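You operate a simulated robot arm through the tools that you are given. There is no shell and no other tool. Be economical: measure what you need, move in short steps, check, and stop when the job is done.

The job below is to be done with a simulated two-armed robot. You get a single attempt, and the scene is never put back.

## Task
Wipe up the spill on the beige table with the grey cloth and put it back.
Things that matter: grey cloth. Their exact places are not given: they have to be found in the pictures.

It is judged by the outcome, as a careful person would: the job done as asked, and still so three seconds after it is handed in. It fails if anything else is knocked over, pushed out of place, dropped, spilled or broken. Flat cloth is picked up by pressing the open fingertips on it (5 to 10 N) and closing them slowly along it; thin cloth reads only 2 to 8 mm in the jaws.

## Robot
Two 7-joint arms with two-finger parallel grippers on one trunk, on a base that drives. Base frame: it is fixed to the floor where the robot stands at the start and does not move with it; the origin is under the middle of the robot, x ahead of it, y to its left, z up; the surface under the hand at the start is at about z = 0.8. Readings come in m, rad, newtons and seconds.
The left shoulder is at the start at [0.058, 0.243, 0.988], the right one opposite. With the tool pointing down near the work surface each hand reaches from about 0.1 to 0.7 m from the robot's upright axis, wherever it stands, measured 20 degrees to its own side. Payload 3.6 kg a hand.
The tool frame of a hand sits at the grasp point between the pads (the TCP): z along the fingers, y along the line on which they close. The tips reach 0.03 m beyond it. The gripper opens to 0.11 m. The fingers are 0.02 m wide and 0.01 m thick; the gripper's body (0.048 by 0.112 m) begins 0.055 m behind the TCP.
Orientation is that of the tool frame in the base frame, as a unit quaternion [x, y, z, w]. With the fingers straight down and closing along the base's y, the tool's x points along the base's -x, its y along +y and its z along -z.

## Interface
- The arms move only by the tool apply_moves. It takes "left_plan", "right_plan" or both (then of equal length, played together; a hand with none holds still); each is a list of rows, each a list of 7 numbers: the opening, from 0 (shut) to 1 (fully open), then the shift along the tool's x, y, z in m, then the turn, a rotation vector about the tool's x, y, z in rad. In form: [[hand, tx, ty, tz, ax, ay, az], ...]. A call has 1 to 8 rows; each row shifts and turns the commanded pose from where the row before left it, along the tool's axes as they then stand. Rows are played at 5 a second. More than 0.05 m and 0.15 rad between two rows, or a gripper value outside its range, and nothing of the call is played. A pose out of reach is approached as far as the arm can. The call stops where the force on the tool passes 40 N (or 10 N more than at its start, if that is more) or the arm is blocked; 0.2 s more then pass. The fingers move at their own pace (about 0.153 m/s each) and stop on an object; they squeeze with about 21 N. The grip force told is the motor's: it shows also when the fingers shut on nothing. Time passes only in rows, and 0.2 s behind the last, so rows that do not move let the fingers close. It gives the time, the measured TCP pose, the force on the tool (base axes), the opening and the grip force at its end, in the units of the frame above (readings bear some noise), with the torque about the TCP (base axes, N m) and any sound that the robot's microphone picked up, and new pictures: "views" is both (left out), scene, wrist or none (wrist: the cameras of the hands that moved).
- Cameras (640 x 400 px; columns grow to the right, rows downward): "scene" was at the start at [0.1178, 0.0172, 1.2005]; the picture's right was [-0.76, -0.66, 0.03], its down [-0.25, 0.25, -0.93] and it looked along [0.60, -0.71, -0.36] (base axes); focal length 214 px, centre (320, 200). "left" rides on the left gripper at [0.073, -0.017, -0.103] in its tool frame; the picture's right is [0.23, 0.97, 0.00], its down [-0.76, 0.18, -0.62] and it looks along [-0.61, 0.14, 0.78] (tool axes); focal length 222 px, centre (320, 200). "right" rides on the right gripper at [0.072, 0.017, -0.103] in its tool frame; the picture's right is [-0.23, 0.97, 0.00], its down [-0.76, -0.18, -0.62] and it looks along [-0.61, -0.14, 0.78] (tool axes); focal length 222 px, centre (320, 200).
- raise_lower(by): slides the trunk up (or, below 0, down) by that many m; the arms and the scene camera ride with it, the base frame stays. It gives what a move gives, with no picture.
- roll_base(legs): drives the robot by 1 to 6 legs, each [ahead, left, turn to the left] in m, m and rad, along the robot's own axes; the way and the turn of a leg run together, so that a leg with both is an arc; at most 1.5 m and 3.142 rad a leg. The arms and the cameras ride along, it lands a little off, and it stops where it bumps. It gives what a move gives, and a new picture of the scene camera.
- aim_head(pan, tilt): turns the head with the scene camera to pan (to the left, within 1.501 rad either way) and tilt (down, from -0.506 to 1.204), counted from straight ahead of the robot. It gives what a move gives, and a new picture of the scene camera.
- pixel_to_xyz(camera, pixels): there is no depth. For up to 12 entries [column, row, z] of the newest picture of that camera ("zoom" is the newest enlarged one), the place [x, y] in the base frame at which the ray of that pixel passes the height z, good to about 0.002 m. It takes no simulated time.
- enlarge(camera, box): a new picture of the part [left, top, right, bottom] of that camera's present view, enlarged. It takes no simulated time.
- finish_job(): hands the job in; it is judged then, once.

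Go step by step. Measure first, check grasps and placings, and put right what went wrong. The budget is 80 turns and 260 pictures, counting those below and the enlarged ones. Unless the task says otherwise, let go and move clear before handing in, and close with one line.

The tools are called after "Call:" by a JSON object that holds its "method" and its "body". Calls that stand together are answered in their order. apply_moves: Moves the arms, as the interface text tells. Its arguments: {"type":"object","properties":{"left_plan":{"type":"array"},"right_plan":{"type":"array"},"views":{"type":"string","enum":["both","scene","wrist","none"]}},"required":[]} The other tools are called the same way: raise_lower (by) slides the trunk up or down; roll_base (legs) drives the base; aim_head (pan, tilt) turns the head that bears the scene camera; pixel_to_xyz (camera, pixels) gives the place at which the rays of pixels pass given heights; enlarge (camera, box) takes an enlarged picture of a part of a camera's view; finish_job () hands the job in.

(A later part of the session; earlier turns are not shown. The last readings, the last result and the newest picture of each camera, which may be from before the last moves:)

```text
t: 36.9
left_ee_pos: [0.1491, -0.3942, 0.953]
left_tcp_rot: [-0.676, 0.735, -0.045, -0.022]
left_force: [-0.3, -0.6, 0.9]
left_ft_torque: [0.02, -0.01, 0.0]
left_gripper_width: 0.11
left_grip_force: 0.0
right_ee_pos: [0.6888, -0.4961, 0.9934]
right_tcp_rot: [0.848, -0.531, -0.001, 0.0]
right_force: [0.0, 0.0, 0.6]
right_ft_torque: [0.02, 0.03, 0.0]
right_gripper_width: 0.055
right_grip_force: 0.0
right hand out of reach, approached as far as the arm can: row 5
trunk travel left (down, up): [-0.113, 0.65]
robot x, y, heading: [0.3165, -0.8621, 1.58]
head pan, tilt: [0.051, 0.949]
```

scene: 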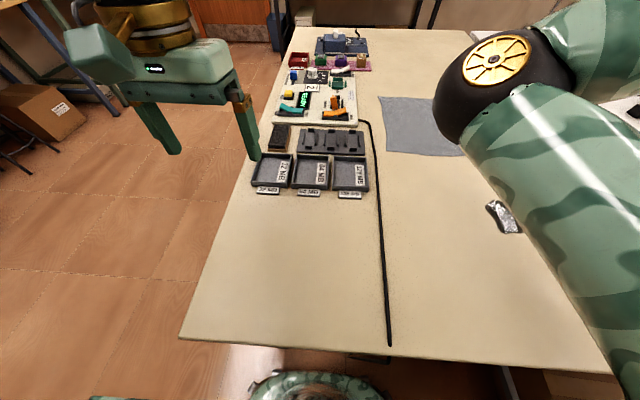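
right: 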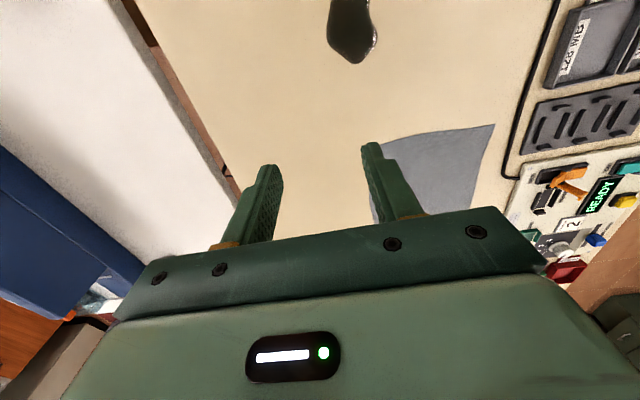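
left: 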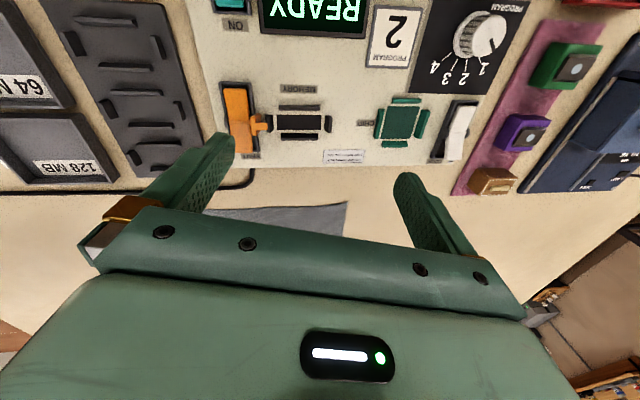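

The right arm can't go inboard of about 0.37 m right of my centre. The left arm's elbow lies outboard, so I'll use the left hand by turning the base right ~0.65 rad. First tuck the right hand up and back.

Call:
{"method": "apply_moves", "body": {"right_plan": [[0.5, 0.02, 0, -0.04, 0, 0, 0], [0.5, 0.02, 0, -0.04, 0, 0, 0], [0.5, 0.02, 0, -0.04, 0, 0, 0], [0.5, 0.02, 0, -0.03, 0, 0, 0], [0.5, 0, 0, 0, 0, 0, 0]], "views": "none"}}

Call:
{"method": "aim_head", "body": {"pan": -0.9, "tilt": 0.8}}

```text
t: 38.1
left_ee_pos: [0.1486, -0.3934, 0.9518]
left_tcp_rot: [-0.676, 0.735, -0.045, -0.023]
left_force: [1.0, 0.1, -0.8]
left_ft_torque: [0.0, 0.01, 0.0]
left_gripper_width: 0.11
left_grip_force: 0.1
right_ee_pos: [0.7238, -0.5648, 1.1444]
right_tcp_rot: [0.848, -0.531, 0.001, 0.001]
right_force: [0.1, 0.4, -0.1]
right_ft_torque: [-0.01, 0.02, -0.01]
right_gripper_width: 0.0549
right_grip_force: 0.0
trunk travel left (down, up): [-0.113, 0.65]
robot x, y, heading: [0.3196, -0.863, 1.585]
head pan, tilt: [0.051, 0.949]
```

```text
t: 39.4
left_ee_pos: [0.1494, -0.3941, 0.9536]
left_tcp_rot: [-0.677, 0.734, -0.045, -0.023]
left_force: [-0.8, 0.2, -0.5]
left_ft_torque: [0.0, 0.01, 0.01]
left_gripper_width: 0.11
left_grip_force: 0.1
right_ee_pos: [0.7236, -0.5638, 1.1429]
right_tcp_rot: [0.848, -0.531, 0.001, 0.0]
right_force: [-0.4, -1.0, -0.2]
right_ft_torque: [-0.01, 0.0, 0.0]
right_gripper_width: 0.0553
right_grip_force: 0.1
trunk travel left (down, up): [-0.113, 0.65]
robot x, y, heading: [0.3207, -0.869, 1.588]
head pan, tilt: [-0.901, 0.799]
```

scene: 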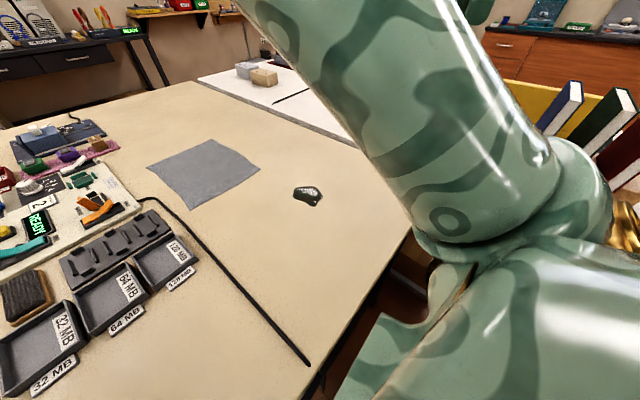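

White table abuts the beige one, with standing books near (600,130) on my right. I'll measure where they are before turning.

Call:
{"method": "pixel_to_xyz", "body": {"camera": "scene", "pixels": [[548, 130, 0.8], [622, 187, 0.8], [627, 88, 1.0], [575, 82, 1.0], [350, 140, 0.8]]}}

```text
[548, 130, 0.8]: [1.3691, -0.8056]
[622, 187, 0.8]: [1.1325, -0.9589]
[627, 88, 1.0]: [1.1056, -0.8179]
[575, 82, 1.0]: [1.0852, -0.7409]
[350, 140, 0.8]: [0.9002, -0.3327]
```

Books stand beyond x≈1.08 and reach z≈1.0; the right hand will be near x 0.82 at z 1.14, clear. I'll back 0.05 m and turn right 0.65 rad.

Call:
{"method": "roll_base", "body": {"legs": [[-0.05, 0, 0], [0, 0, -0.65]]}}

Call:
{"method": "aim_head", "body": {"pan": 0.2, "tilt": 0.95}}

```text
t: 42.1
left_ee_pos: [0.4732, -0.4364, 0.9532]
left_tcp_rot: [-0.403, 0.914, -0.036, -0.036]
left_force: [1.3, -0.4, 0.5]
left_ft_torque: [0.0, 0.0, 0.0]
left_gripper_width: 0.1102
left_grip_force: 0.0
right_ee_pos: [0.8247, -0.9236, 1.1432]
right_tcp_rot: [-0.631, 0.776, 0.0, -0.001]
right_force: [1.2, -0.3, -0.5]
right_ft_torque: [-0.01, 0.0, 0.01]
right_gripper_width: 0.055
right_grip_force: 0.1
trunk travel left (down, up): [-0.113, 0.65]
robot x, y, heading: [0.3198, -0.9161, 0.925]
head pan, tilt: [-0.901, 0.799]
```

scene: 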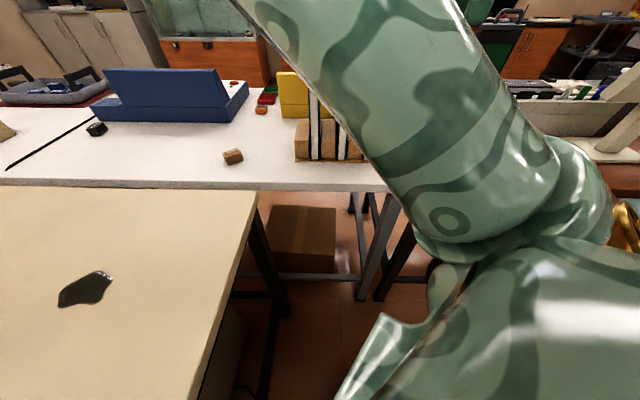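

```text
t: 43.4
left_ee_pos: [0.4732, -0.436, 0.9522]
left_tcp_rot: [-0.403, 0.914, -0.036, -0.035]
left_force: [0.0, 0.0, -0.1]
left_ft_torque: [-0.02, -0.02, -0.01]
left_gripper_width: 0.11
left_grip_force: 0.0
right_ee_pos: [0.8246, -0.9238, 1.1438]
right_tcp_rot: [-0.63, 0.776, -0.001, 0.0]
right_force: [1.0, -0.1, -0.3]
right_ft_torque: [-0.03, 0.01, -0.03]
right_gripper_width: 0.0549
right_grip_force: 0.2
trunk travel left (down, up): [-0.113, 0.65]
robot x, y, heading: [0.3225, -0.9108, 0.928]
head pan, tilt: [0.201, 0.949]
```

scene: 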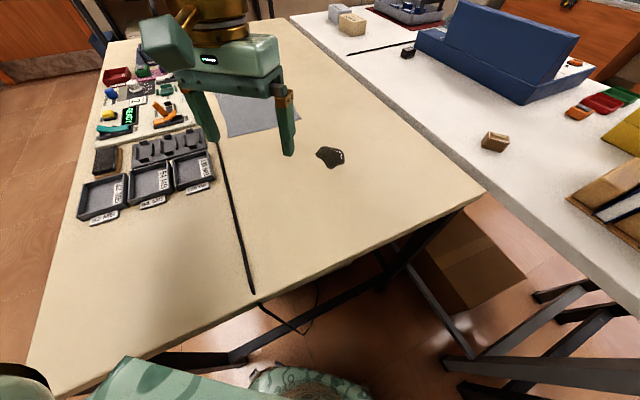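

The spill (329,157) and cloth (255,113) are now ahead-left. I'll nudge the base toward +y 0.045 m, then bring the left hand over the cloth's right part.

Call:
{"method": "roll_base", "body": {"legs": [[0.036, 0.027, 0]]}}

Call:
{"method": "apply_moves", "body": {"left_plan": [[0.5, 0, 0, 0, -0.037, -0.095, 0], [0.5, -0.036, 0.016, 0.007, 0, 0, 0], [0.5, -0.036, 0.016, 0.007, 0, 0, 0], [0.5, -0.036, 0.016, 0.007, 0, 0, 0], [0.5, -0.036, 0.016, 0.006, 0, 0, 0], [0.5, -0.035, 0.016, 0.006, 0, 0, 0]]}}

```text
t: 44.3
left_ee_pos: [0.4734, -0.3916, 0.9521]
left_tcp_rot: [-0.405, 0.913, -0.037, -0.036]
left_force: [-0.1, 0.6, 0.6]
left_ft_torque: [-0.02, 0.02, -0.03]
left_gripper_width: 0.11
left_grip_force: 0.1
right_ee_pos: [0.8264, -0.8774, 1.143]
right_tcp_rot: [-0.633, 0.774, -0.002, -0.001]
right_force: [0.2, -0.3, 0.0]
right_ft_torque: [-0.01, 0.05, -0.01]
right_gripper_width: 0.0551
right_grip_force: 0.1
trunk travel left (down, up): [-0.113, 0.65]
robot x, y, heading: [0.32, -0.8685, 0.926]
head pan, tilt: [0.201, 0.949]
```

scene: 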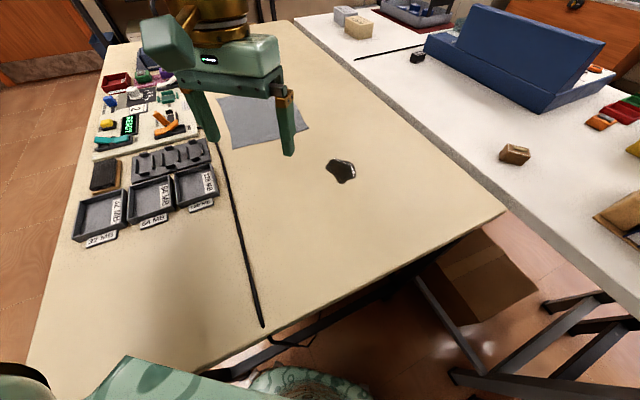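

```text
t: 45.7
left_ee_pos: [0.5346, -0.2042, 0.919]
left_tcp_rot: [-0.405, 0.914, 0.001, 0.0]
left_force: [0.0, -0.4, 0.0]
left_ft_torque: [-0.02, -0.02, 0.01]
left_gripper_width: 0.0551
left_grip_force: 0.1
right_ee_pos: [0.8246, -0.8762, 1.1423]
right_tcp_rot: [-0.632, 0.775, 0.0, -0.001]
right_force: [0.5, 0.3, -0.8]
right_ft_torque: [-0.03, 0.01, 0.0]
right_gripper_width: 0.0549
right_grip_force: 0.1
trunk travel left (down, up): [-0.113, 0.65]
robot x, y, heading: [0.3202, -0.8682, 0.927]
head pan, tilt: [0.201, 0.949]
```

scene: 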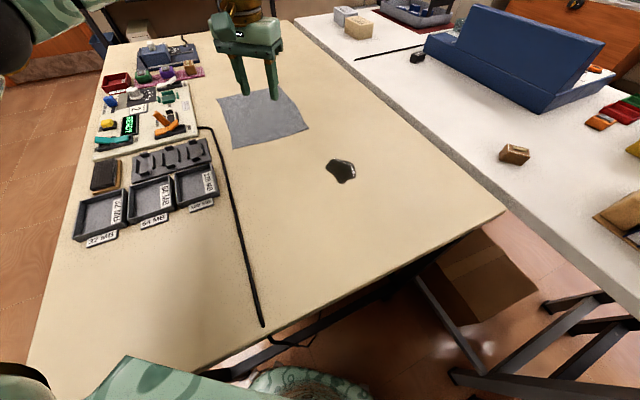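
left: 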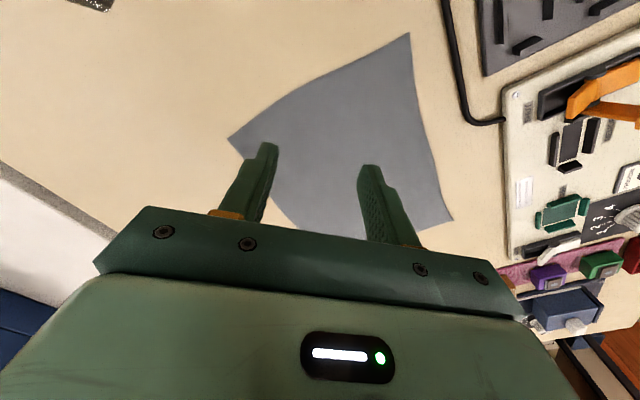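

The left hand is at (0.535,−0.204,0.919), right where wanted over the cloth. I'll lower toward contact.

Call:
{"method": "apply_moves", "body": {"left_plan": [[0.5, 0, 0, 0.025, 0, 0, 0], [0.5, 0, 0, 0.025, 0, 0, 0], [0.5, 0, 0, 0.02, 0, 0, 0], [0.5, 0, 0, 0.01, 0, 0, 0], [0.5, 0, 0, 0, 0, 0, 0]], "views": "wrist"}}

```text
t: 46.9
left_ee_pos: [0.5331, -0.2048, 0.8401]
left_tcp_rot: [-0.405, 0.914, 0.0, 0.002]
left_force: [0.1, 0.9, -0.3]
left_ft_torque: [-0.02, 0.0, 0.01]
left_gripper_width: 0.055
left_grip_force: 0.1
right_ee_pos: [0.8247, -0.8771, 1.1428]
right_tcp_rot: [-0.632, 0.775, -0.001, -0.001]
right_force: [0.8, -0.4, -0.4]
right_ft_torque: [-0.02, 0.02, 0.0]
right_gripper_width: 0.055
right_grip_force: 0.1
trunk travel left (down, up): [-0.113, 0.65]
robot x, y, heading: [0.3235, -0.8691, 0.924]
head pan, tilt: [0.201, 0.949]
```

left: 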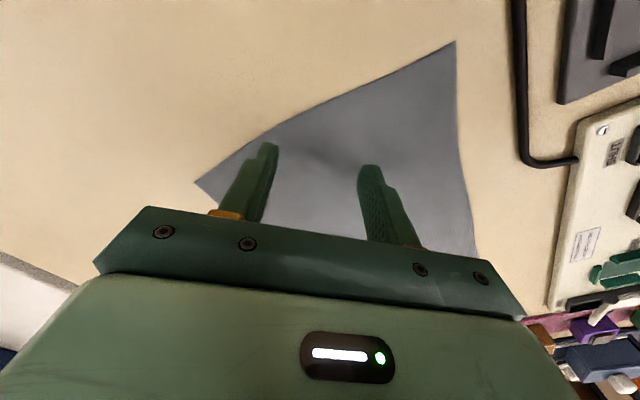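

No contact yet at z 0.840. I'll press down in small steps.

Call:
{"method": "apply_moves", "body": {"left_plan": [[0.5, 0, 0, 0.005, 0, 0, 0], [0.5, 0, 0, 0.004, 0, 0, 0], [0.5, 0, 0, 0.003, 0, 0, 0], [0.5, 0, 0, 0, 0, 0, 0]], "views": "none"}}

```text
t: 47.9
left_ee_pos: [0.5343, -0.2039, 0.8313]
left_tcp_rot: [-0.405, 0.914, 0.001, 0.003]
left_force: [0.4, 3.1, 15.0]
left_ft_torque: [-0.24, -0.23, 0.01]
left_gripper_width: 0.0544
left_grip_force: 0.1
right_ee_pos: [0.8239, -0.8782, 1.1443]
right_tcp_rot: [-0.632, 0.775, 0.0, 0.0]
right_force: [0.6, -0.2, 0.0]
right_ft_torque: [0.03, 0.01, 0.0]
right_gripper_width: 0.055
right_grip_force: 0.0
trunk travel left (down, up): [-0.113, 0.65]
robot x, y, heading: [0.3191, -0.8697, 0.928]
head pan, tilt: [0.201, 0.949]
```

Contact: 15 N at z 0.831, a bit more than wanted. I'll ease up 2 mm and close slowly.

Call:
{"method": "apply_moves", "body": {"left_plan": [[0.5, 0, 0, -0.0015, 0, 0, 0], [0.4, 0, 0, 0, 0, 0, 0], [0.3, 0, 0, 0, 0, 0, 0], [0.2, 0, 0, 0, 0, 0, 0], [0.1, 0, 0, 0, 0, 0, 0], [0, 0, 0, 0, 0, 0, 0], [0, 0, 0, 0, 0, 0, 0]], "views": "both"}}

```text
t: 49.5
left_ee_pos: [0.5337, -0.2045, 0.8309]
left_tcp_rot: [-0.405, 0.914, 0.002, 0.001]
left_force: [-0.2, -0.6, 9.3]
left_ft_torque: [-0.13, -0.02, -0.01]
left_gripper_width: 0.0021
left_grip_force: 20.7
right_ee_pos: [0.8243, -0.8789, 1.1429]
right_tcp_rot: [-0.632, 0.775, 0.0, -0.001]
right_force: [-0.2, 0.5, 0.1]
right_ft_torque: [0.01, -0.02, 0.03]
right_gripper_width: 0.0549
right_grip_force: 0.0
trunk travel left (down, up): [-0.113, 0.65]
robot x, y, heading: [0.3243, -0.865, 0.927]
head pan, tilt: [0.201, 0.949]
```

scene: 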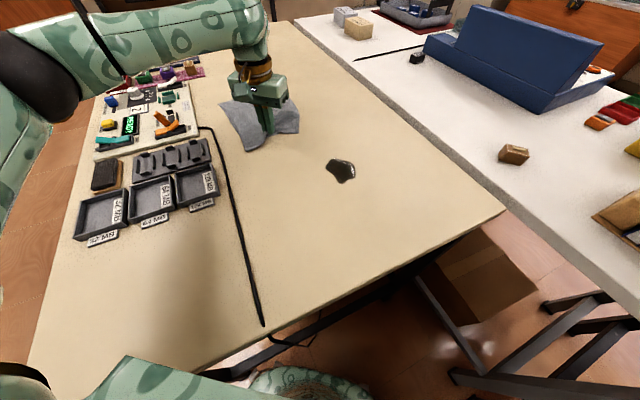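
left: 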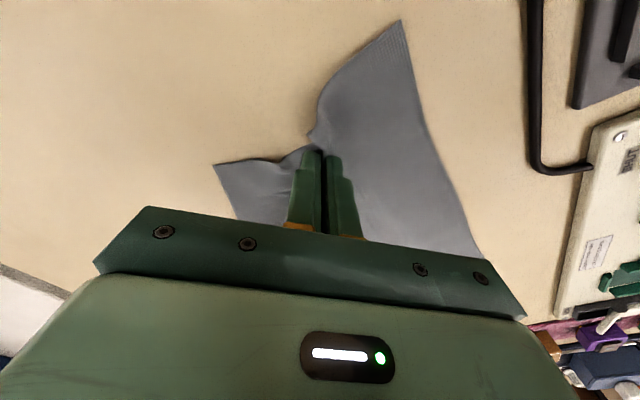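

The cloth is pinched (2.1 mm at 20.7 N). I'll slide it, barely lifted, toward the spill, stopping just short at (0.632,−0.345).

Call:
{"method": "apply_moves", "body": {"left_plan": [[0, 0, 0, -0.004, 0, 0, 0], [0, 0.0062, -0.0278, 0, 0, 0, 0], [0, 0.0062, -0.0278, 0, 0, 0, 0], [0, 0.0062, -0.0278, 0, 0, 0, 0], [0, 0.0062, -0.0278, 0, 0, 0, 0], [0, 0.0062, -0.0278, 0, 0, 0, 0], [0, 0.0062, -0.0278, 0, 0, 0, 0]], "views": "both"}}

```text
t: 51.1
left_ee_pos: [0.6323, -0.345, 0.8341]
left_tcp_rot: [-0.405, 0.914, 0.001, 0.0]
left_force: [-0.3, -0.3, 0.3]
left_ft_torque: [-0.02, 0.04, -0.01]
left_gripper_width: 0.0022
left_grip_force: 21.5
right_ee_pos: [0.8242, -0.8776, 1.1438]
right_tcp_rot: [-0.632, 0.775, 0.0, -0.001]
right_force: [0.6, -0.2, -0.5]
right_ft_torque: [-0.01, 0.03, -0.02]
right_gripper_width: 0.0552
right_grip_force: 0.1
trunk travel left (down, up): [-0.113, 0.65]
robot x, y, heading: [0.3205, -0.8696, 0.925]
head pan, tilt: [0.201, 0.949]
```

scene: 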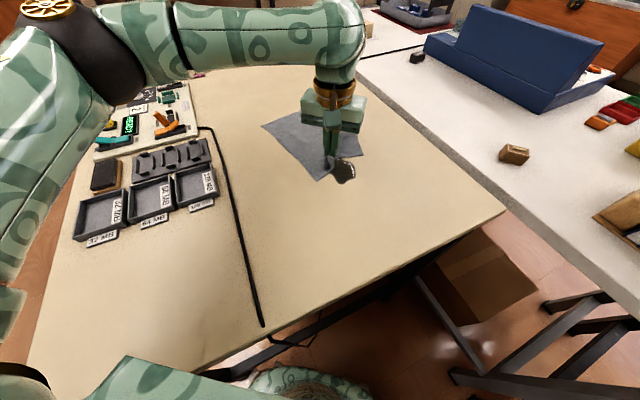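
left: 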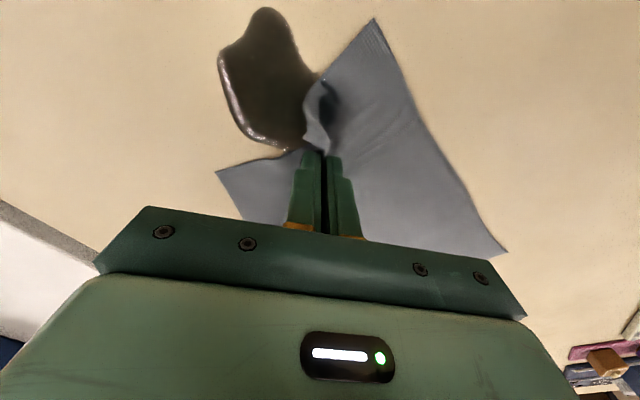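

The cloth's leading edge has just reached the blot (wrist view 220–325, 10–148). I'll locate its outline from the wrist view before stroking.

Call:
{"method": "pixel_to_xyz", "body": {"camera": "left", "pixels": [[268, 8, 0.8], [285, 147, 0.8], [218, 62, 0.8], [325, 78, 0.8], [240, 130, 0.8]]}}

```text
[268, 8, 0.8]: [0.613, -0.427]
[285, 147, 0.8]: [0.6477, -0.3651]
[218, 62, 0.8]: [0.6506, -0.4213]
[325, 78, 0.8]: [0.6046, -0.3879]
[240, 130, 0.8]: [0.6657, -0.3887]
```

The spill spans x 0.605–0.668, y −0.365–−0.43. I'll press lightly and stroke toward −y across it.

Call:
{"method": "apply_moves", "body": {"left_plan": [[0, 0, 0, 0.004, 0, 0, 0], [0, 0.0221, -0.0202, 0, 0, 0, 0], [0, 0.0221, -0.0202, 0, 0, 0, 0], [0, 0.0221, -0.0202, 0, 0, 0, 0], [0, 0.0221, -0.0202, 0, 0, 0, 0]], "views": "both"}}

```text
t: 52.3
left_ee_pos: [0.6315, -0.4646, 0.8317]
left_tcp_rot: [-0.407, 0.914, 0.001, 0.004]
left_force: [1.5, 10.4, 35.3]
left_ft_torque: [0.1, 0.01, -0.01]
left_gripper_width: 0.0019
left_grip_force: 20.9
right_ee_pos: [0.8219, -0.8775, 1.1437]
right_tcp_rot: [-0.632, 0.775, -0.001, 0.0]
right_force: [-0.6, 0.5, 0.0]
right_ft_torque: [-0.02, -0.03, 0.03]
right_gripper_width: 0.055
right_grip_force: 0.1
trunk travel left (down, up): [-0.113, 0.65]
robot x, y, heading: [0.3199, -0.873, 0.93]
head pan, tilt: [0.201, 0.949]
```

scene: 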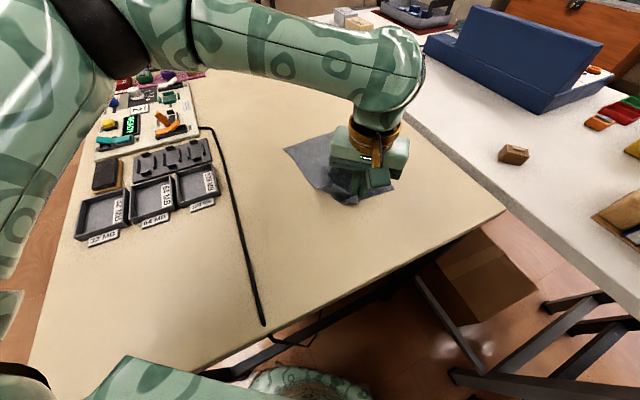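
left: 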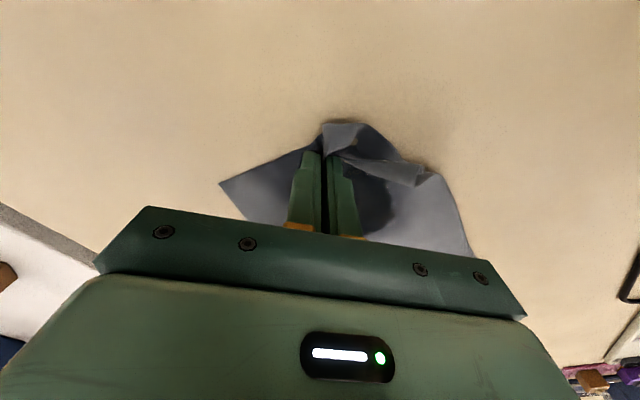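

The force rose to 35 N, so I'll ease up 3 mm; the cloth now shows a dark wet patch. Next a scrub loop covering the spill's sides.

Call:
{"method": "apply_moves", "body": {"left_plan": [[0, 0, 0, -0.003, 0, 0, 0], [0, -0.0155, -0.017, 0, 0, 0, 0], [0, -0.0332, 0.0303, 0, 0, 0, 0], [0, -0.0332, 0.0303, 0, 0, 0, 0], [0, 0.0303, 0.0332, 0, 0, 0, 0], [0, 0.0332, -0.0303, 0, 0, 0, 0], [0, 0.0332, -0.0303, 0, 0, 0, 0]], "views": "both"}}

```text
t: 53.9
left_ee_pos: [0.6105, -0.4659, 0.8322]
left_tcp_rot: [-0.405, 0.915, 0.0, 0.0]
left_force: [1.3, 0.2, -0.2]
left_ft_torque: [0.01, 0.05, -0.01]
left_gripper_width: 0.0022
left_grip_force: 21.3
right_ee_pos: [0.8236, -0.8774, 1.1438]
right_tcp_rot: [-0.632, 0.775, -0.001, -0.001]
right_force: [0.1, 0.8, -0.8]
right_ft_torque: [0.01, 0.0, -0.01]
right_gripper_width: 0.055
right_grip_force: 0.0
trunk travel left (down, up): [-0.113, 0.65]
robot x, y, heading: [0.3213, -0.871, 0.928]
head pan, tilt: [0.201, 0.949]
```

scene: 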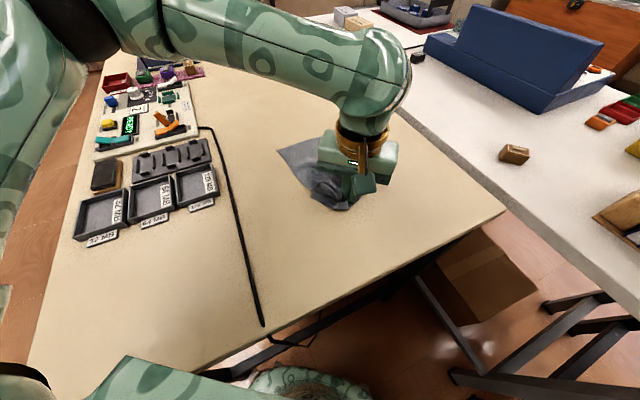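
left: 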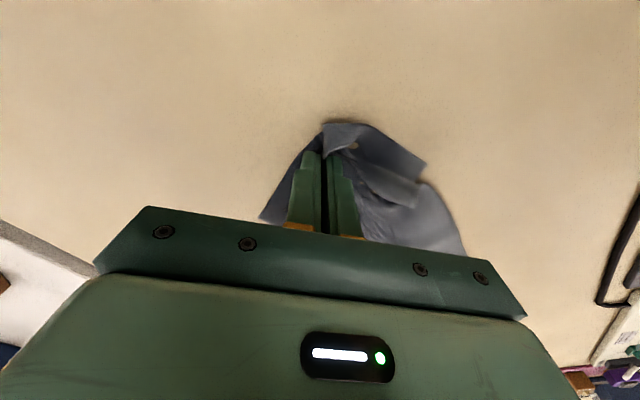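

Now I'll lift the cloth and look at what is left of the spill.

Call:
{"method": "apply_moves", "body": {"left_plan": [[0, 0, 0, -0.04, 0, 0, 0], [0, 0, 0, -0.045, 0, 0, 0], [0, -0.02, 0.02, -0.04, 0, 0, 0], [0, -0.02, 0.02, -0.04, 0, 0, 0], [0, -0.02, 0.02, -0.04, 0, 0, 0], [0, -0.02, 0.03, 0, 0, 0, 0]], "views": "both"}}

```text
t: 55.3
left_ee_pos: [0.5966, -0.3446, 1.037]
left_tcp_rot: [-0.405, 0.914, 0.001, 0.002]
left_force: [0.4, 0.1, -0.7]
left_ft_torque: [-0.04, 0.01, 0.01]
left_gripper_width: 0.0019
left_grip_force: 20.5
right_ee_pos: [0.8233, -0.8772, 1.1438]
right_tcp_rot: [-0.632, 0.775, -0.001, 0.0]
right_force: [-0.4, -0.2, -0.6]
right_ft_torque: [0.0, 0.0, 0.0]
right_gripper_width: 0.0549
right_grip_force: 0.0
trunk travel left (down, up): [-0.113, 0.65]
robot x, y, heading: [0.3223, -0.8688, 0.931]
head pan, tilt: [0.201, 0.949]
```

scene: 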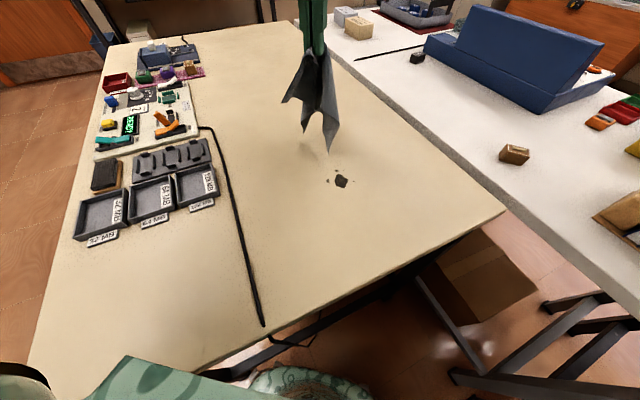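
left: 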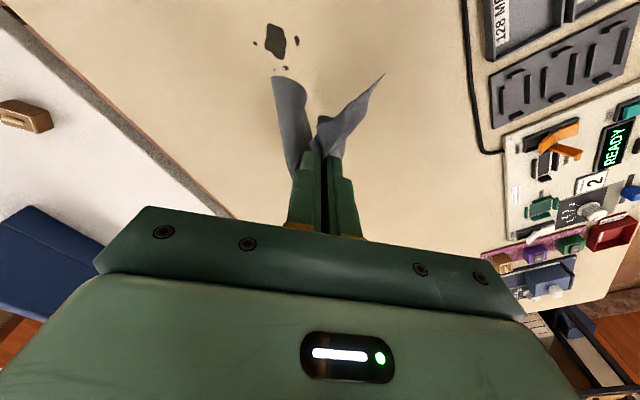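

The spill has shrunk a lot: a small blot remains at scene (341,181) with specks at (328,181) and (336,171). I'll measure them.

Call:
{"method": "enlarge", "body": {"camera": "scene", "box": [290, 140, 390, 210]}}

Call:
{"method": "pixel_to_xyz", "body": {"camera": "scene", "pixels": [[341, 181, 0.8], [328, 181, 0.8], [336, 171, 0.8], [350, 181, 0.8], [341, 188, 0.8]]}}

Call:
{"method": "enlarge", "body": {"camera": "left", "box": [200, 0, 400, 125]}}

Call:
{"method": "pixel_to_xyz", "body": {"camera": "left", "pixels": [[275, 42, 0.8], [255, 43, 0.8], [296, 43, 0.8], [275, 68, 0.8], [275, 25, 0.8]]}}

```text
5.71 times, centred on (340, 175) of scene
```

zoom: 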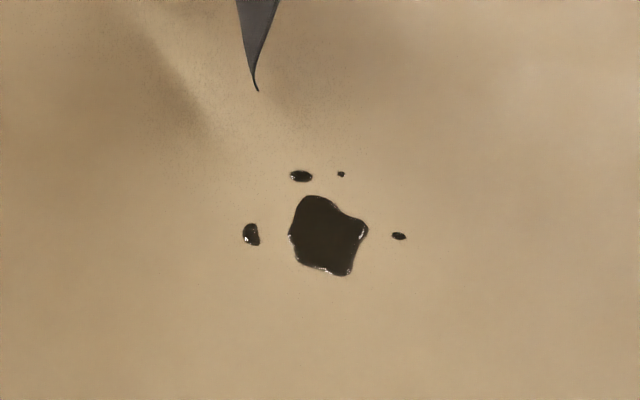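

```text
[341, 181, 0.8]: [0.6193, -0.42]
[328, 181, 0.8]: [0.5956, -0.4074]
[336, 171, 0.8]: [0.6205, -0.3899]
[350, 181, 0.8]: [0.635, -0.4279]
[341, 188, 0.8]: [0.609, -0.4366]
```

```text
3.20 times, centred on (300, 62) of left
```

zoom: 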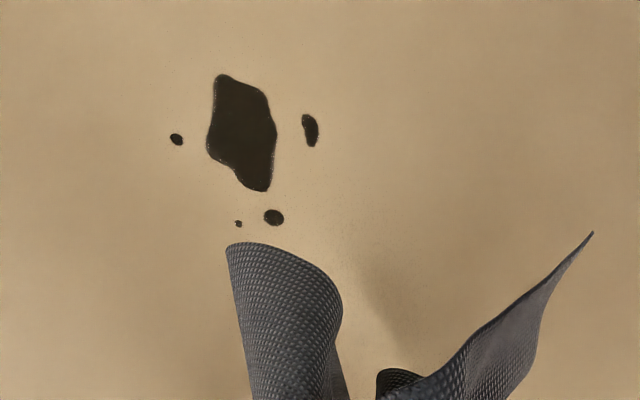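

```text
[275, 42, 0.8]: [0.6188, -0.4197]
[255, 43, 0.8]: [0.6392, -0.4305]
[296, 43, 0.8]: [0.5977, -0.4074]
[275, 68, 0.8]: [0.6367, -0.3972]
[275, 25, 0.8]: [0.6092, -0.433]
```

Left: a blot at (0.619,−0.42) of about 3 cm and specks within (0.596–0.640, −0.39–−0.435). I'll lower the cloth beside it and make strokes across.

Call:
{"method": "apply_moves", "body": {"left_plan": [[0, -0.0105, -0.019, 0.03, 0, 0, 0], [0, 0, 0, 0.045, 0, 0, 0], [0, 0, 0, 0.045, 0, 0, 0], [0, 0.01, -0.009, 0.045, 0, 0, 0], [0, 0.01, -0.009, 0.037, 0, 0, 0], [0, 0.015, -0.0135, 0.002, 0, 0, 0], [0, 0.015, -0.0135, 0, 0, 0, 0], [0, 0.015, -0.0135, 0, 0, 0, 0]], "views": "wrist"}}

```text
t: 57.1
left_ee_pos: [0.6178, -0.4377, 0.8333]
left_tcp_rot: [-0.405, 0.914, 0.002, 0.001]
left_force: [-0.1, 2.2, 4.4]
left_ft_torque: [0.05, 0.0, -0.02]
left_gripper_width: 0.0022
left_grip_force: 20.2
right_ee_pos: [0.8256, -0.8768, 1.143]
right_tcp_rot: [-0.632, 0.775, 0.0, 0.0]
right_force: [-0.1, 0.6, -0.5]
right_ft_torque: [-0.03, -0.04, 0.02]
right_gripper_width: 0.0547
right_grip_force: 0.0
trunk travel left (down, up): [-0.113, 0.65]
robot x, y, heading: [0.3175, -0.8701, 0.927]
head pan, tilt: [0.201, 0.949]
```

left: 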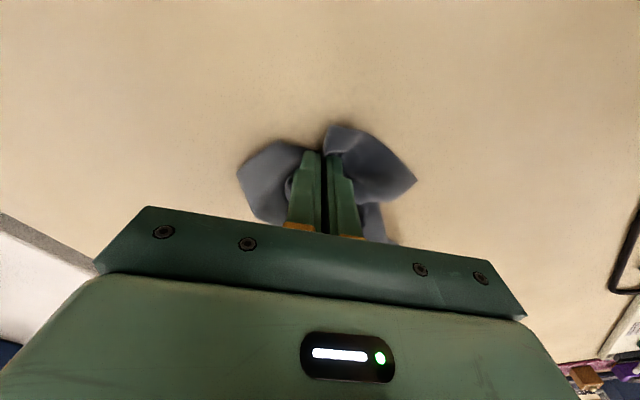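

Light contact of 4 N, good. I'll scrub a raster over the remaining marks.

Call:
{"method": "apply_moves", "body": {"left_plan": [[0, -0.0135, -0.0148, 0.001, 0, 0, 0], [0, -0.0354, 0.0324, 0, 0, 0, 0], [0, 0.0148, 0.0162, 0, 0, 0, 0], [0, 0.0354, -0.0324, 0, 0, 0, 0], [0, 0.0148, 0.0162, 0, 0, 0, 0], [0, -0.0354, 0.0324, 0, 0, 0, 0], [0, 0.0029, -0.0324, 0, 0, 0, 0], [0, 0.0221, -0.0202, 0, 0, 0, 0]], "views": "none"}}

Call:
{"method": "apply_moves", "body": {"left_plan": [[0, 0, 0, -0.04, 0, 0, 0], [0, 0, 0, -0.045, 0, 0, 0], [0, -0.02, 0.02, -0.04, 0, 0, 0], [0, -0.02, 0.02, -0.04, 0, 0, 0], [0, -0.02, 0.02, -0.04, 0, 0, 0], [0, -0.02, 0.03, 0, 0, 0, 0]], "views": "both"}}

```text
t: 58.9
left_ee_pos: [0.6147, -0.443, 0.8332]
left_tcp_rot: [-0.405, 0.914, 0.0, -0.001]
left_force: [-0.2, -0.2, 0.7]
left_ft_torque: [0.01, 0.0, -0.01]
left_gripper_width: 0.0018
left_grip_force: 20.8
right_ee_pos: [0.8234, -0.8772, 1.1422]
right_tcp_rot: [-0.632, 0.775, -0.001, -0.001]
right_force: [0.0, -0.3, 0.2]
right_ft_torque: [-0.01, -0.01, 0.0]
right_gripper_width: 0.0551
right_grip_force: 0.0
trunk travel left (down, up): [-0.113, 0.65]
robot x, y, heading: [0.3261, -0.8719, 0.931]
head pan, tilt: [0.201, 0.949]
```

```text
t: 60.3
left_ee_pos: [0.6035, -0.3237, 1.0393]
left_tcp_rot: [-0.405, 0.914, 0.0, 0.001]
left_force: [0.0, -0.9, -0.5]
left_ft_torque: [-0.01, -0.02, 0.02]
left_gripper_width: 0.0022
left_grip_force: 21.1
right_ee_pos: [0.8241, -0.878, 1.1424]
right_tcp_rot: [-0.632, 0.775, -0.001, -0.001]
right_force: [-0.4, 0.3, -0.3]
right_ft_torque: [0.01, -0.03, 0.0]
right_gripper_width: 0.0552
right_grip_force: 0.0
trunk travel left (down, up): [-0.113, 0.65]
robot x, y, heading: [0.3196, -0.8668, 0.93]
head pan, tilt: [0.201, 0.949]
```

scene: 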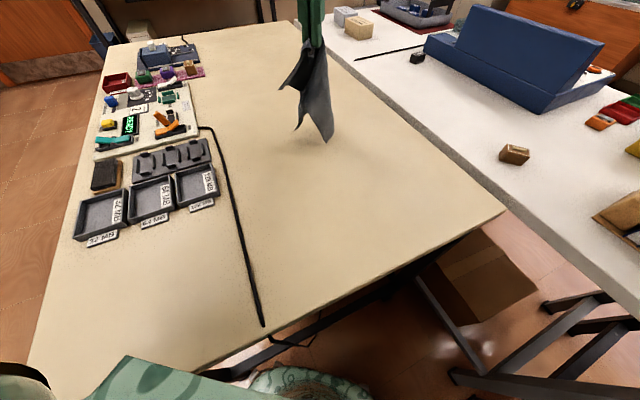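
left: 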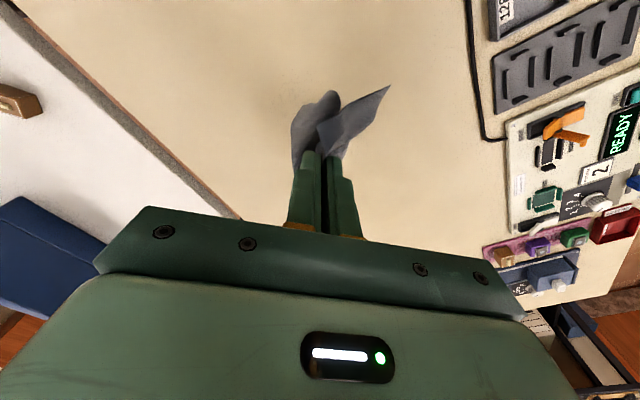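

The spill looks gone. I'll enlarge the place and the cloth to be sure.

Call:
{"method": "enlarge", "body": {"camera": "scene", "box": [260, 60, 420, 220]}}

Call:
{"method": "enlarge", "body": {"camera": "left", "box": [180, 0, 420, 150]}}

```text
2.50 times, centred on (340, 140) of scene
```

zoom: 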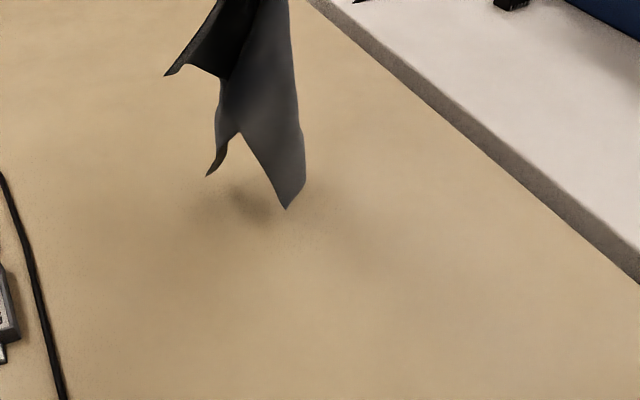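

```text
2.67 times, centred on (300, 75) of left
```

zoom: 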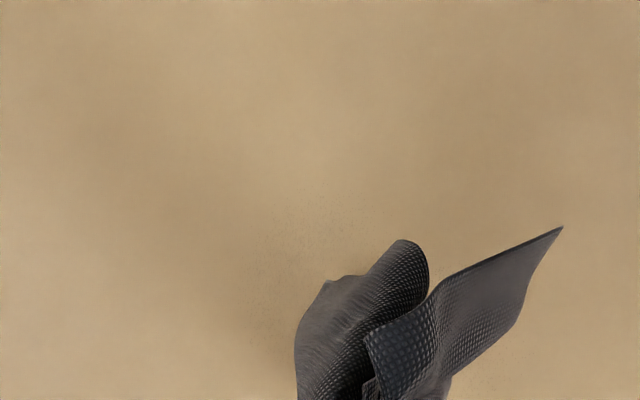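

The table is clean where the spill was. To lay the cloth back flat I want more reach toward +y, so I'll shift the base 0.15 m along +x (clear of the books) with the cloth held up.

Call:
{"method": "roll_base", "body": {"legs": [[0.09, -0.12, 0]]}}

```text
t: 61.7
left_ee_pos: [0.7563, -0.3239, 1.0384]
left_tcp_rot: [-0.405, 0.914, 0.002, 0.0]
left_force: [0.8, 0.8, -0.1]
left_ft_torque: [-0.01, -0.02, 0.03]
left_gripper_width: 0.0021
left_grip_force: 20.8
right_ee_pos: [0.9746, -0.8772, 1.1423]
right_tcp_rot: [-0.632, 0.775, -0.001, -0.001]
right_force: [-0.3, 0.4, 0.5]
right_ft_torque: [-0.02, -0.02, 0.0]
right_gripper_width: 0.0552
right_grip_force: 0.1
trunk travel left (down, up): [-0.113, 0.65]
robot x, y, heading: [0.4655, -0.8681, 0.931]
head pan, tilt: [0.201, 0.949]
```

scene: 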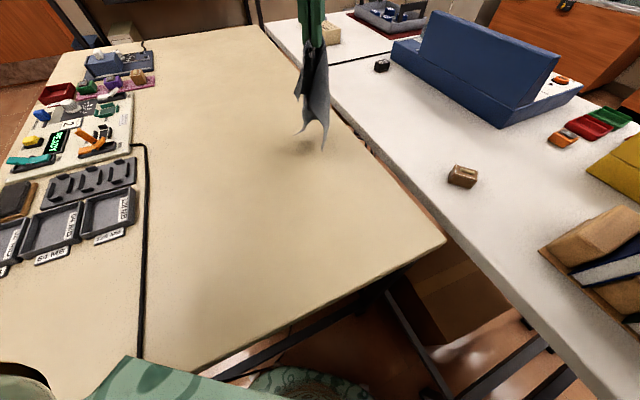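

Now carry the cloth to above (0.535,−0.03), at z 1.04.

Call:
{"method": "apply_moves", "body": {"left_plan": [[0, -0.0085, 0.0451, 0, 0, 0, 0], [0, -0.0085, 0.0451, 0, 0, 0, 0], [0, -0.0085, 0.0451, 0, 0, 0, 0], [0, -0.0085, 0.0451, 0, 0, 0, 0], [0, -0.0085, 0.0451, 0, 0, 0, 0], [0, -0.0085, 0.0451, 0, 0, 0, 0], [0, -0.0085, 0.0451, 0, 0, 0, 0], [0, -0.0085, 0.0451, 0, 0, 0, 0]], "views": "both"}}

```text
t: 63.5
left_ee_pos: [0.5712, -0.0903, 1.0387]
left_tcp_rot: [-0.405, 0.915, 0.0, -0.001]
left_force: [0.1, -0.3, 0.5]
left_ft_torque: [-0.01, 0.0, 0.0]
left_gripper_width: 0.0021
left_grip_force: 20.9
left hand out of reach, approached as far as the arm can: row 7, 8
right_ee_pos: [0.9732, -0.8767, 1.1435]
right_tcp_rot: [-0.632, 0.775, 0.0, 0.0]
right_force: [0.0, 0.4, 1.0]
right_ft_torque: [0.0, 0.02, 0.0]
right_gripper_width: 0.055
right_grip_force: 0.1
trunk travel left (down, up): [-0.113, 0.65]
robot x, y, heading: [0.4682, -0.8672, 0.935]
head pan, tilt: [0.201, 0.949]
```

scene: 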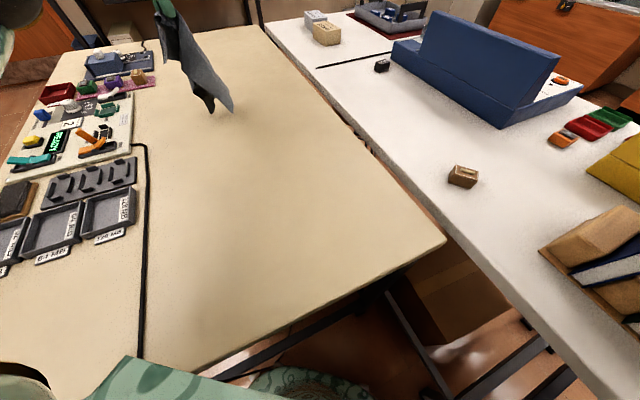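
left: 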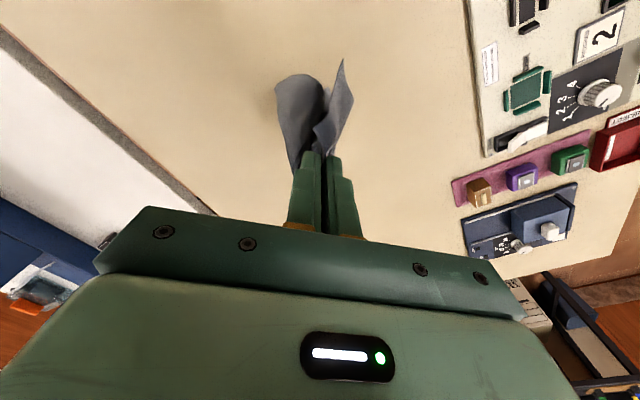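

Hand stopped at (0.571,−0.09). To set the cloth's far edge near y≈0 I'll tilt the fingers toward +y by 0.6 rad, which extends the reach, then move on toward (0.535,0.02).

Call:
{"method": "apply_moves", "body": {"left_plan": [[0, 0, 0, 0, -0.1, -0.11, 0], [0, 0, 0, 0, -0.1, -0.11, 0], [0, 0, 0, 0, -0.1, -0.11, 0], [0, 0, 0, 0, -0.1, -0.11, 0], [0, -0.0115, 0.0267, 0.0262, 0, 0, 0], [0, -0.0115, 0.0267, 0.0262, 0, 0, 0], [0, -0.0115, 0.0267, 0.0262, 0, 0, 0]], "views": "scene"}}

```text
t: 65.1
left_ee_pos: [0.537, 0.0229, 1.0198]
left_tcp_rot: [-0.387, 0.874, 0.269, 0.119]
left_force: [0.0, 0.3, 0.1]
left_ft_torque: [-0.02, -0.03, -0.01]
left_gripper_width: 0.0018
left_grip_force: 21.1
right_ee_pos: [0.9744, -0.8767, 1.1427]
right_tcp_rot: [-0.632, 0.775, -0.001, -0.001]
right_force: [0.2, 0.7, -0.1]
right_ft_torque: [-0.03, 0.0, 0.01]
right_gripper_width: 0.0551
right_grip_force: 0.0
trunk travel left (down, up): [-0.113, 0.65]
robot x, y, heading: [0.4703, -0.8685, 0.933]
head pan, tilt: [0.201, 0.949]
```

scene: 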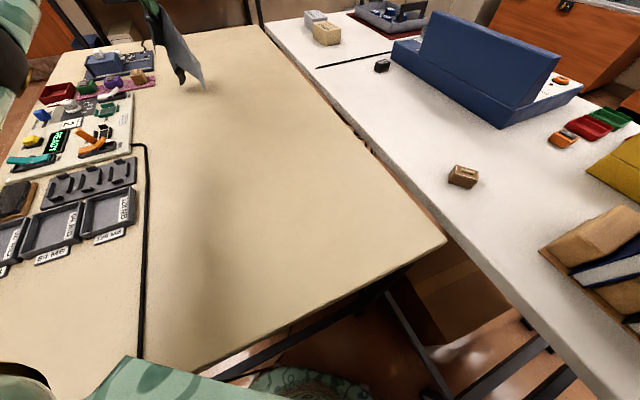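

The hand reached (0.537,0.023,1.02). I'll let the cloth settle and lower until its tail touches, watching with the head turned toward it.

Call:
{"method": "aim_head", "body": {"pan": 0.6, "tilt": 0.75}}

Call:
{"method": "apply_moves", "body": {"left_plan": [[0, 0, 0, 0, 0, 0, 0], [0, 0.0146, -0.0133, 0.0289, 0, 0, 0], [0, 0.0146, -0.0133, 0.0289, 0, 0, 0], [0, 0, 0, 0, 0, 0, 0]], "views": "both"}}

```text
t: 65.9
left_ee_pos: [0.5368, 0.0213, 1.021]
left_tcp_rot: [-0.388, 0.874, 0.268, 0.118]
left_force: [-0.4, -0.1, -0.2]
left_ft_torque: [0.0, -0.04, 0.01]
left_gripper_width: 0.0018
left_grip_force: 20.8
right_ee_pos: [0.9736, -0.8769, 1.1433]
right_tcp_rot: [-0.633, 0.774, -0.001, 0.0]
right_force: [0.3, 0.2, -0.6]
right_ft_torque: [0.01, 0.02, 0.01]
right_gripper_width: 0.0551
right_grip_force: 0.0
trunk travel left (down, up): [-0.113, 0.65]
robot x, y, heading: [0.4684, -0.8671, 0.931]
head pan, tilt: [0.6, 0.75]
```

scene: 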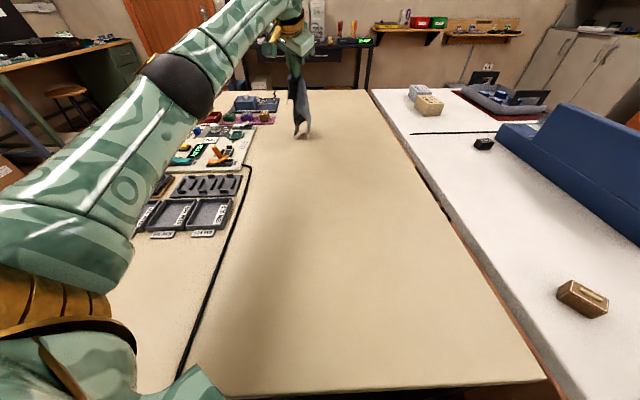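

```text
t: 66.9
left_ee_pos: [0.5344, 0.0206, 0.9512]
left_tcp_rot: [-0.387, 0.874, 0.268, 0.12]
left_force: [-1.0, 0.5, 0.3]
left_ft_torque: [-0.03, -0.03, 0.01]
left_gripper_width: 0.002
left_grip_force: 20.6
right_ee_pos: [0.9732, -0.8777, 1.1443]
right_tcp_rot: [-0.632, 0.775, -0.001, 0.0]
right_force: [-0.8, -0.6, 0.4]
right_ft_torque: [-0.02, -0.01, 0.0]
right_gripper_width: 0.0552
right_grip_force: 0.1
trunk travel left (down, up): [-0.113, 0.65]
robot x, y, heading: [0.4674, -0.8716, 0.931]
head pan, tilt: [0.6, 0.75]
```

scene: 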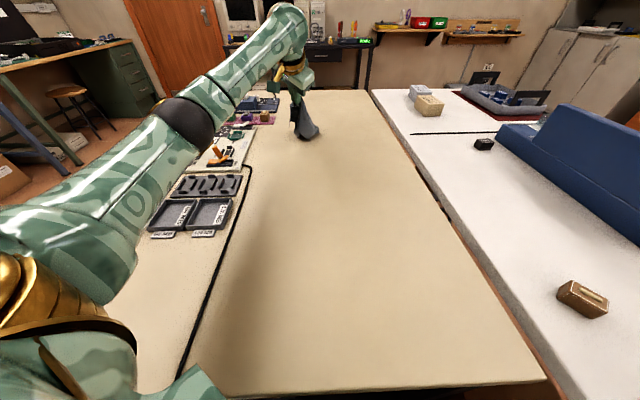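
left: 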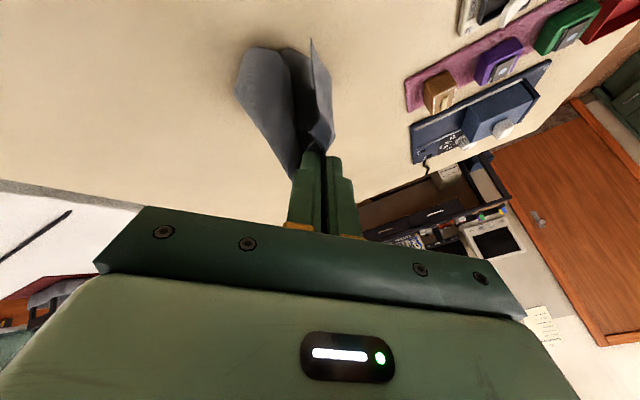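

The tail is about touching. Now lower while drawing back toward −y to lay the cloth out.

Call:
{"method": "apply_moves", "body": {"left_plan": [[0, 0.0312, -0.0284, -0.0056, 0, 0, 0], [0, 0.0312, -0.0284, -0.0056, 0, 0, 0], [0, 0.0312, -0.0284, -0.0056, 0, 0, 0], [0, 0.0312, -0.0284, -0.0056, 0, 0, 0], [0, 0, 0, 0, 0, 0, 0]], "views": "both"}}

```text
t: 68.1
left_ee_pos: [0.5359, -0.1307, 0.8729]
left_tcp_rot: [-0.387, 0.874, 0.268, 0.118]
left_force: [0.3, 0.0, 0.0]
left_ft_torque: [0.01, -0.02, -0.02]
left_gripper_width: 0.0018
left_grip_force: 20.5
right_ee_pos: [0.9731, -0.8765, 1.1436]
right_tcp_rot: [-0.632, 0.775, 0.0, -0.001]
right_force: [0.1, -0.3, 0.5]
right_ft_torque: [-0.04, -0.02, -0.02]
right_gripper_width: 0.0547
right_grip_force: 0.1
trunk travel left (down, up): [-0.113, 0.65]
robot x, y, heading: [0.4697, -0.8694, 0.927]
head pan, tilt: [0.6, 0.75]
```

scene: 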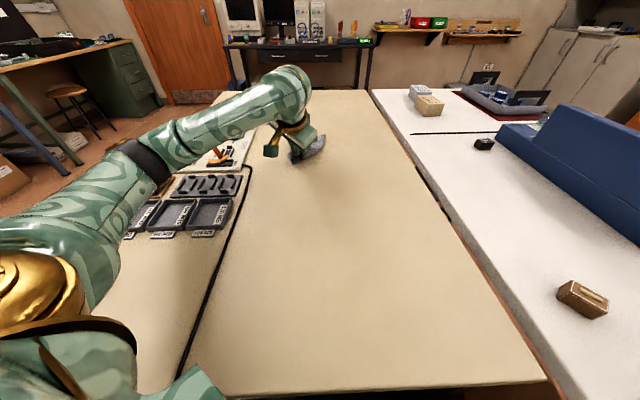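
left: 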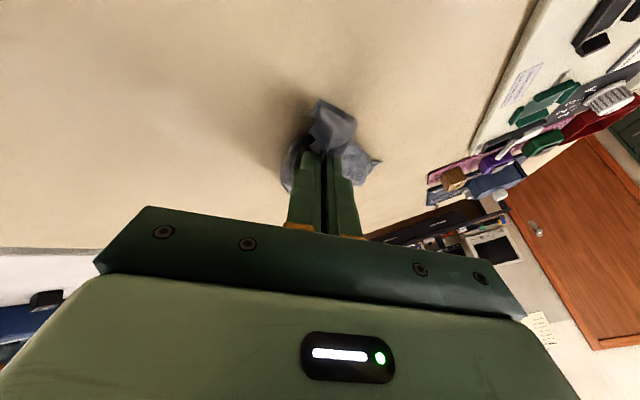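

Cloth trails on the +y side. I'll finish drawing back to y≈−0.205, straighten the hand, and look.

Call:
{"method": "apply_moves", "body": {"left_plan": [[0, 0.0301, -0.0275, -0.0068, 0, 0, 0], [0, 0.0301, -0.0275, -0.0068, 0, 0, 0], [0, 0, 0, 0, 0.1, 0.11, 0], [0, 0, 0, 0, 0.1, 0.11, 0], [0, 0, 0, 0, 0.1, 0.11, 0], [0, 0, 0, 0, 0.1, 0.11, 0], [0, 0, 0, 0, 0, 0, 0]], "views": "both"}}

Call:
{"method": "enlarge", "body": {"camera": "scene", "box": [200, 80, 400, 230]}}

```text
t: 69.7
left_ee_pos: [0.5353, -0.2064, 0.8386]
left_tcp_rot: [-0.406, 0.914, 0.001, 0.0]
left_force: [0.6, -0.8, 0.9]
left_ft_torque: [0.04, 0.03, -0.01]
left_gripper_width: 0.002
left_grip_force: 21.3
right_ee_pos: [0.9739, -0.8765, 1.1441]
right_tcp_rot: [-0.632, 0.775, -0.001, -0.002]
right_force: [-0.5, -0.4, 0.6]
right_ft_torque: [0.0, 0.0, 0.0]
right_gripper_width: 0.0549
right_grip_force: 0.0
trunk travel left (down, up): [-0.113, 0.65]
robot x, y, heading: [0.4687, -0.8713, 0.929]
head pan, tilt: [0.6, 0.75]
```

scene: 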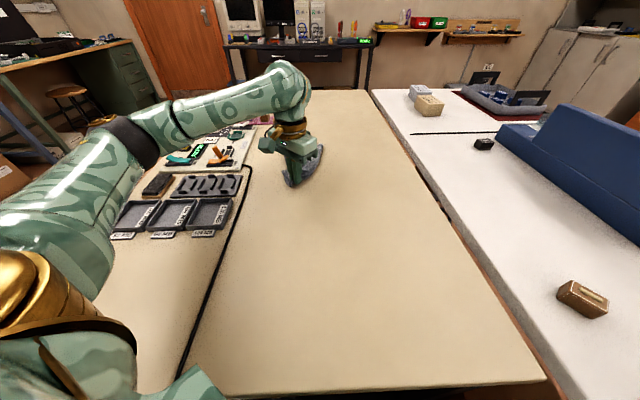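
left: 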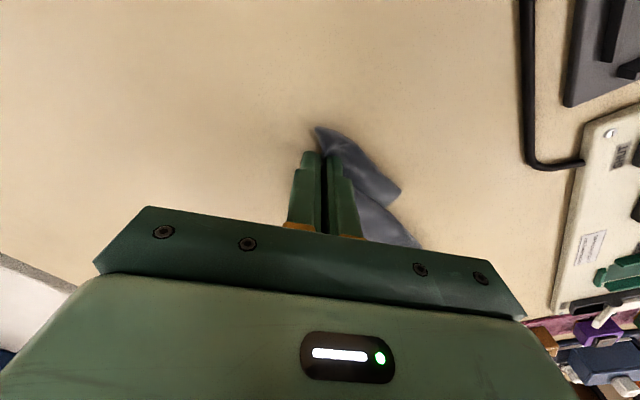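

```text
2.67 times, centred on (300, 155) of scene
```

zoom: 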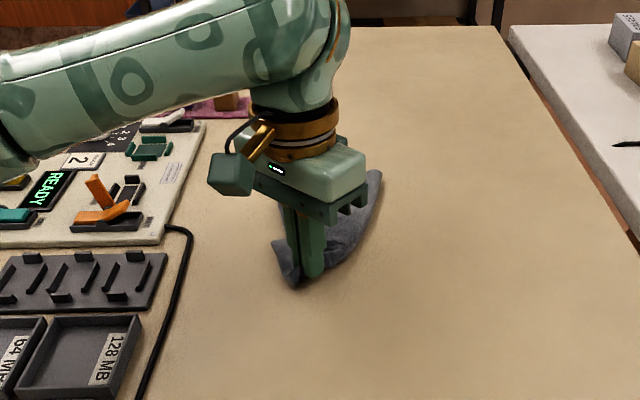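

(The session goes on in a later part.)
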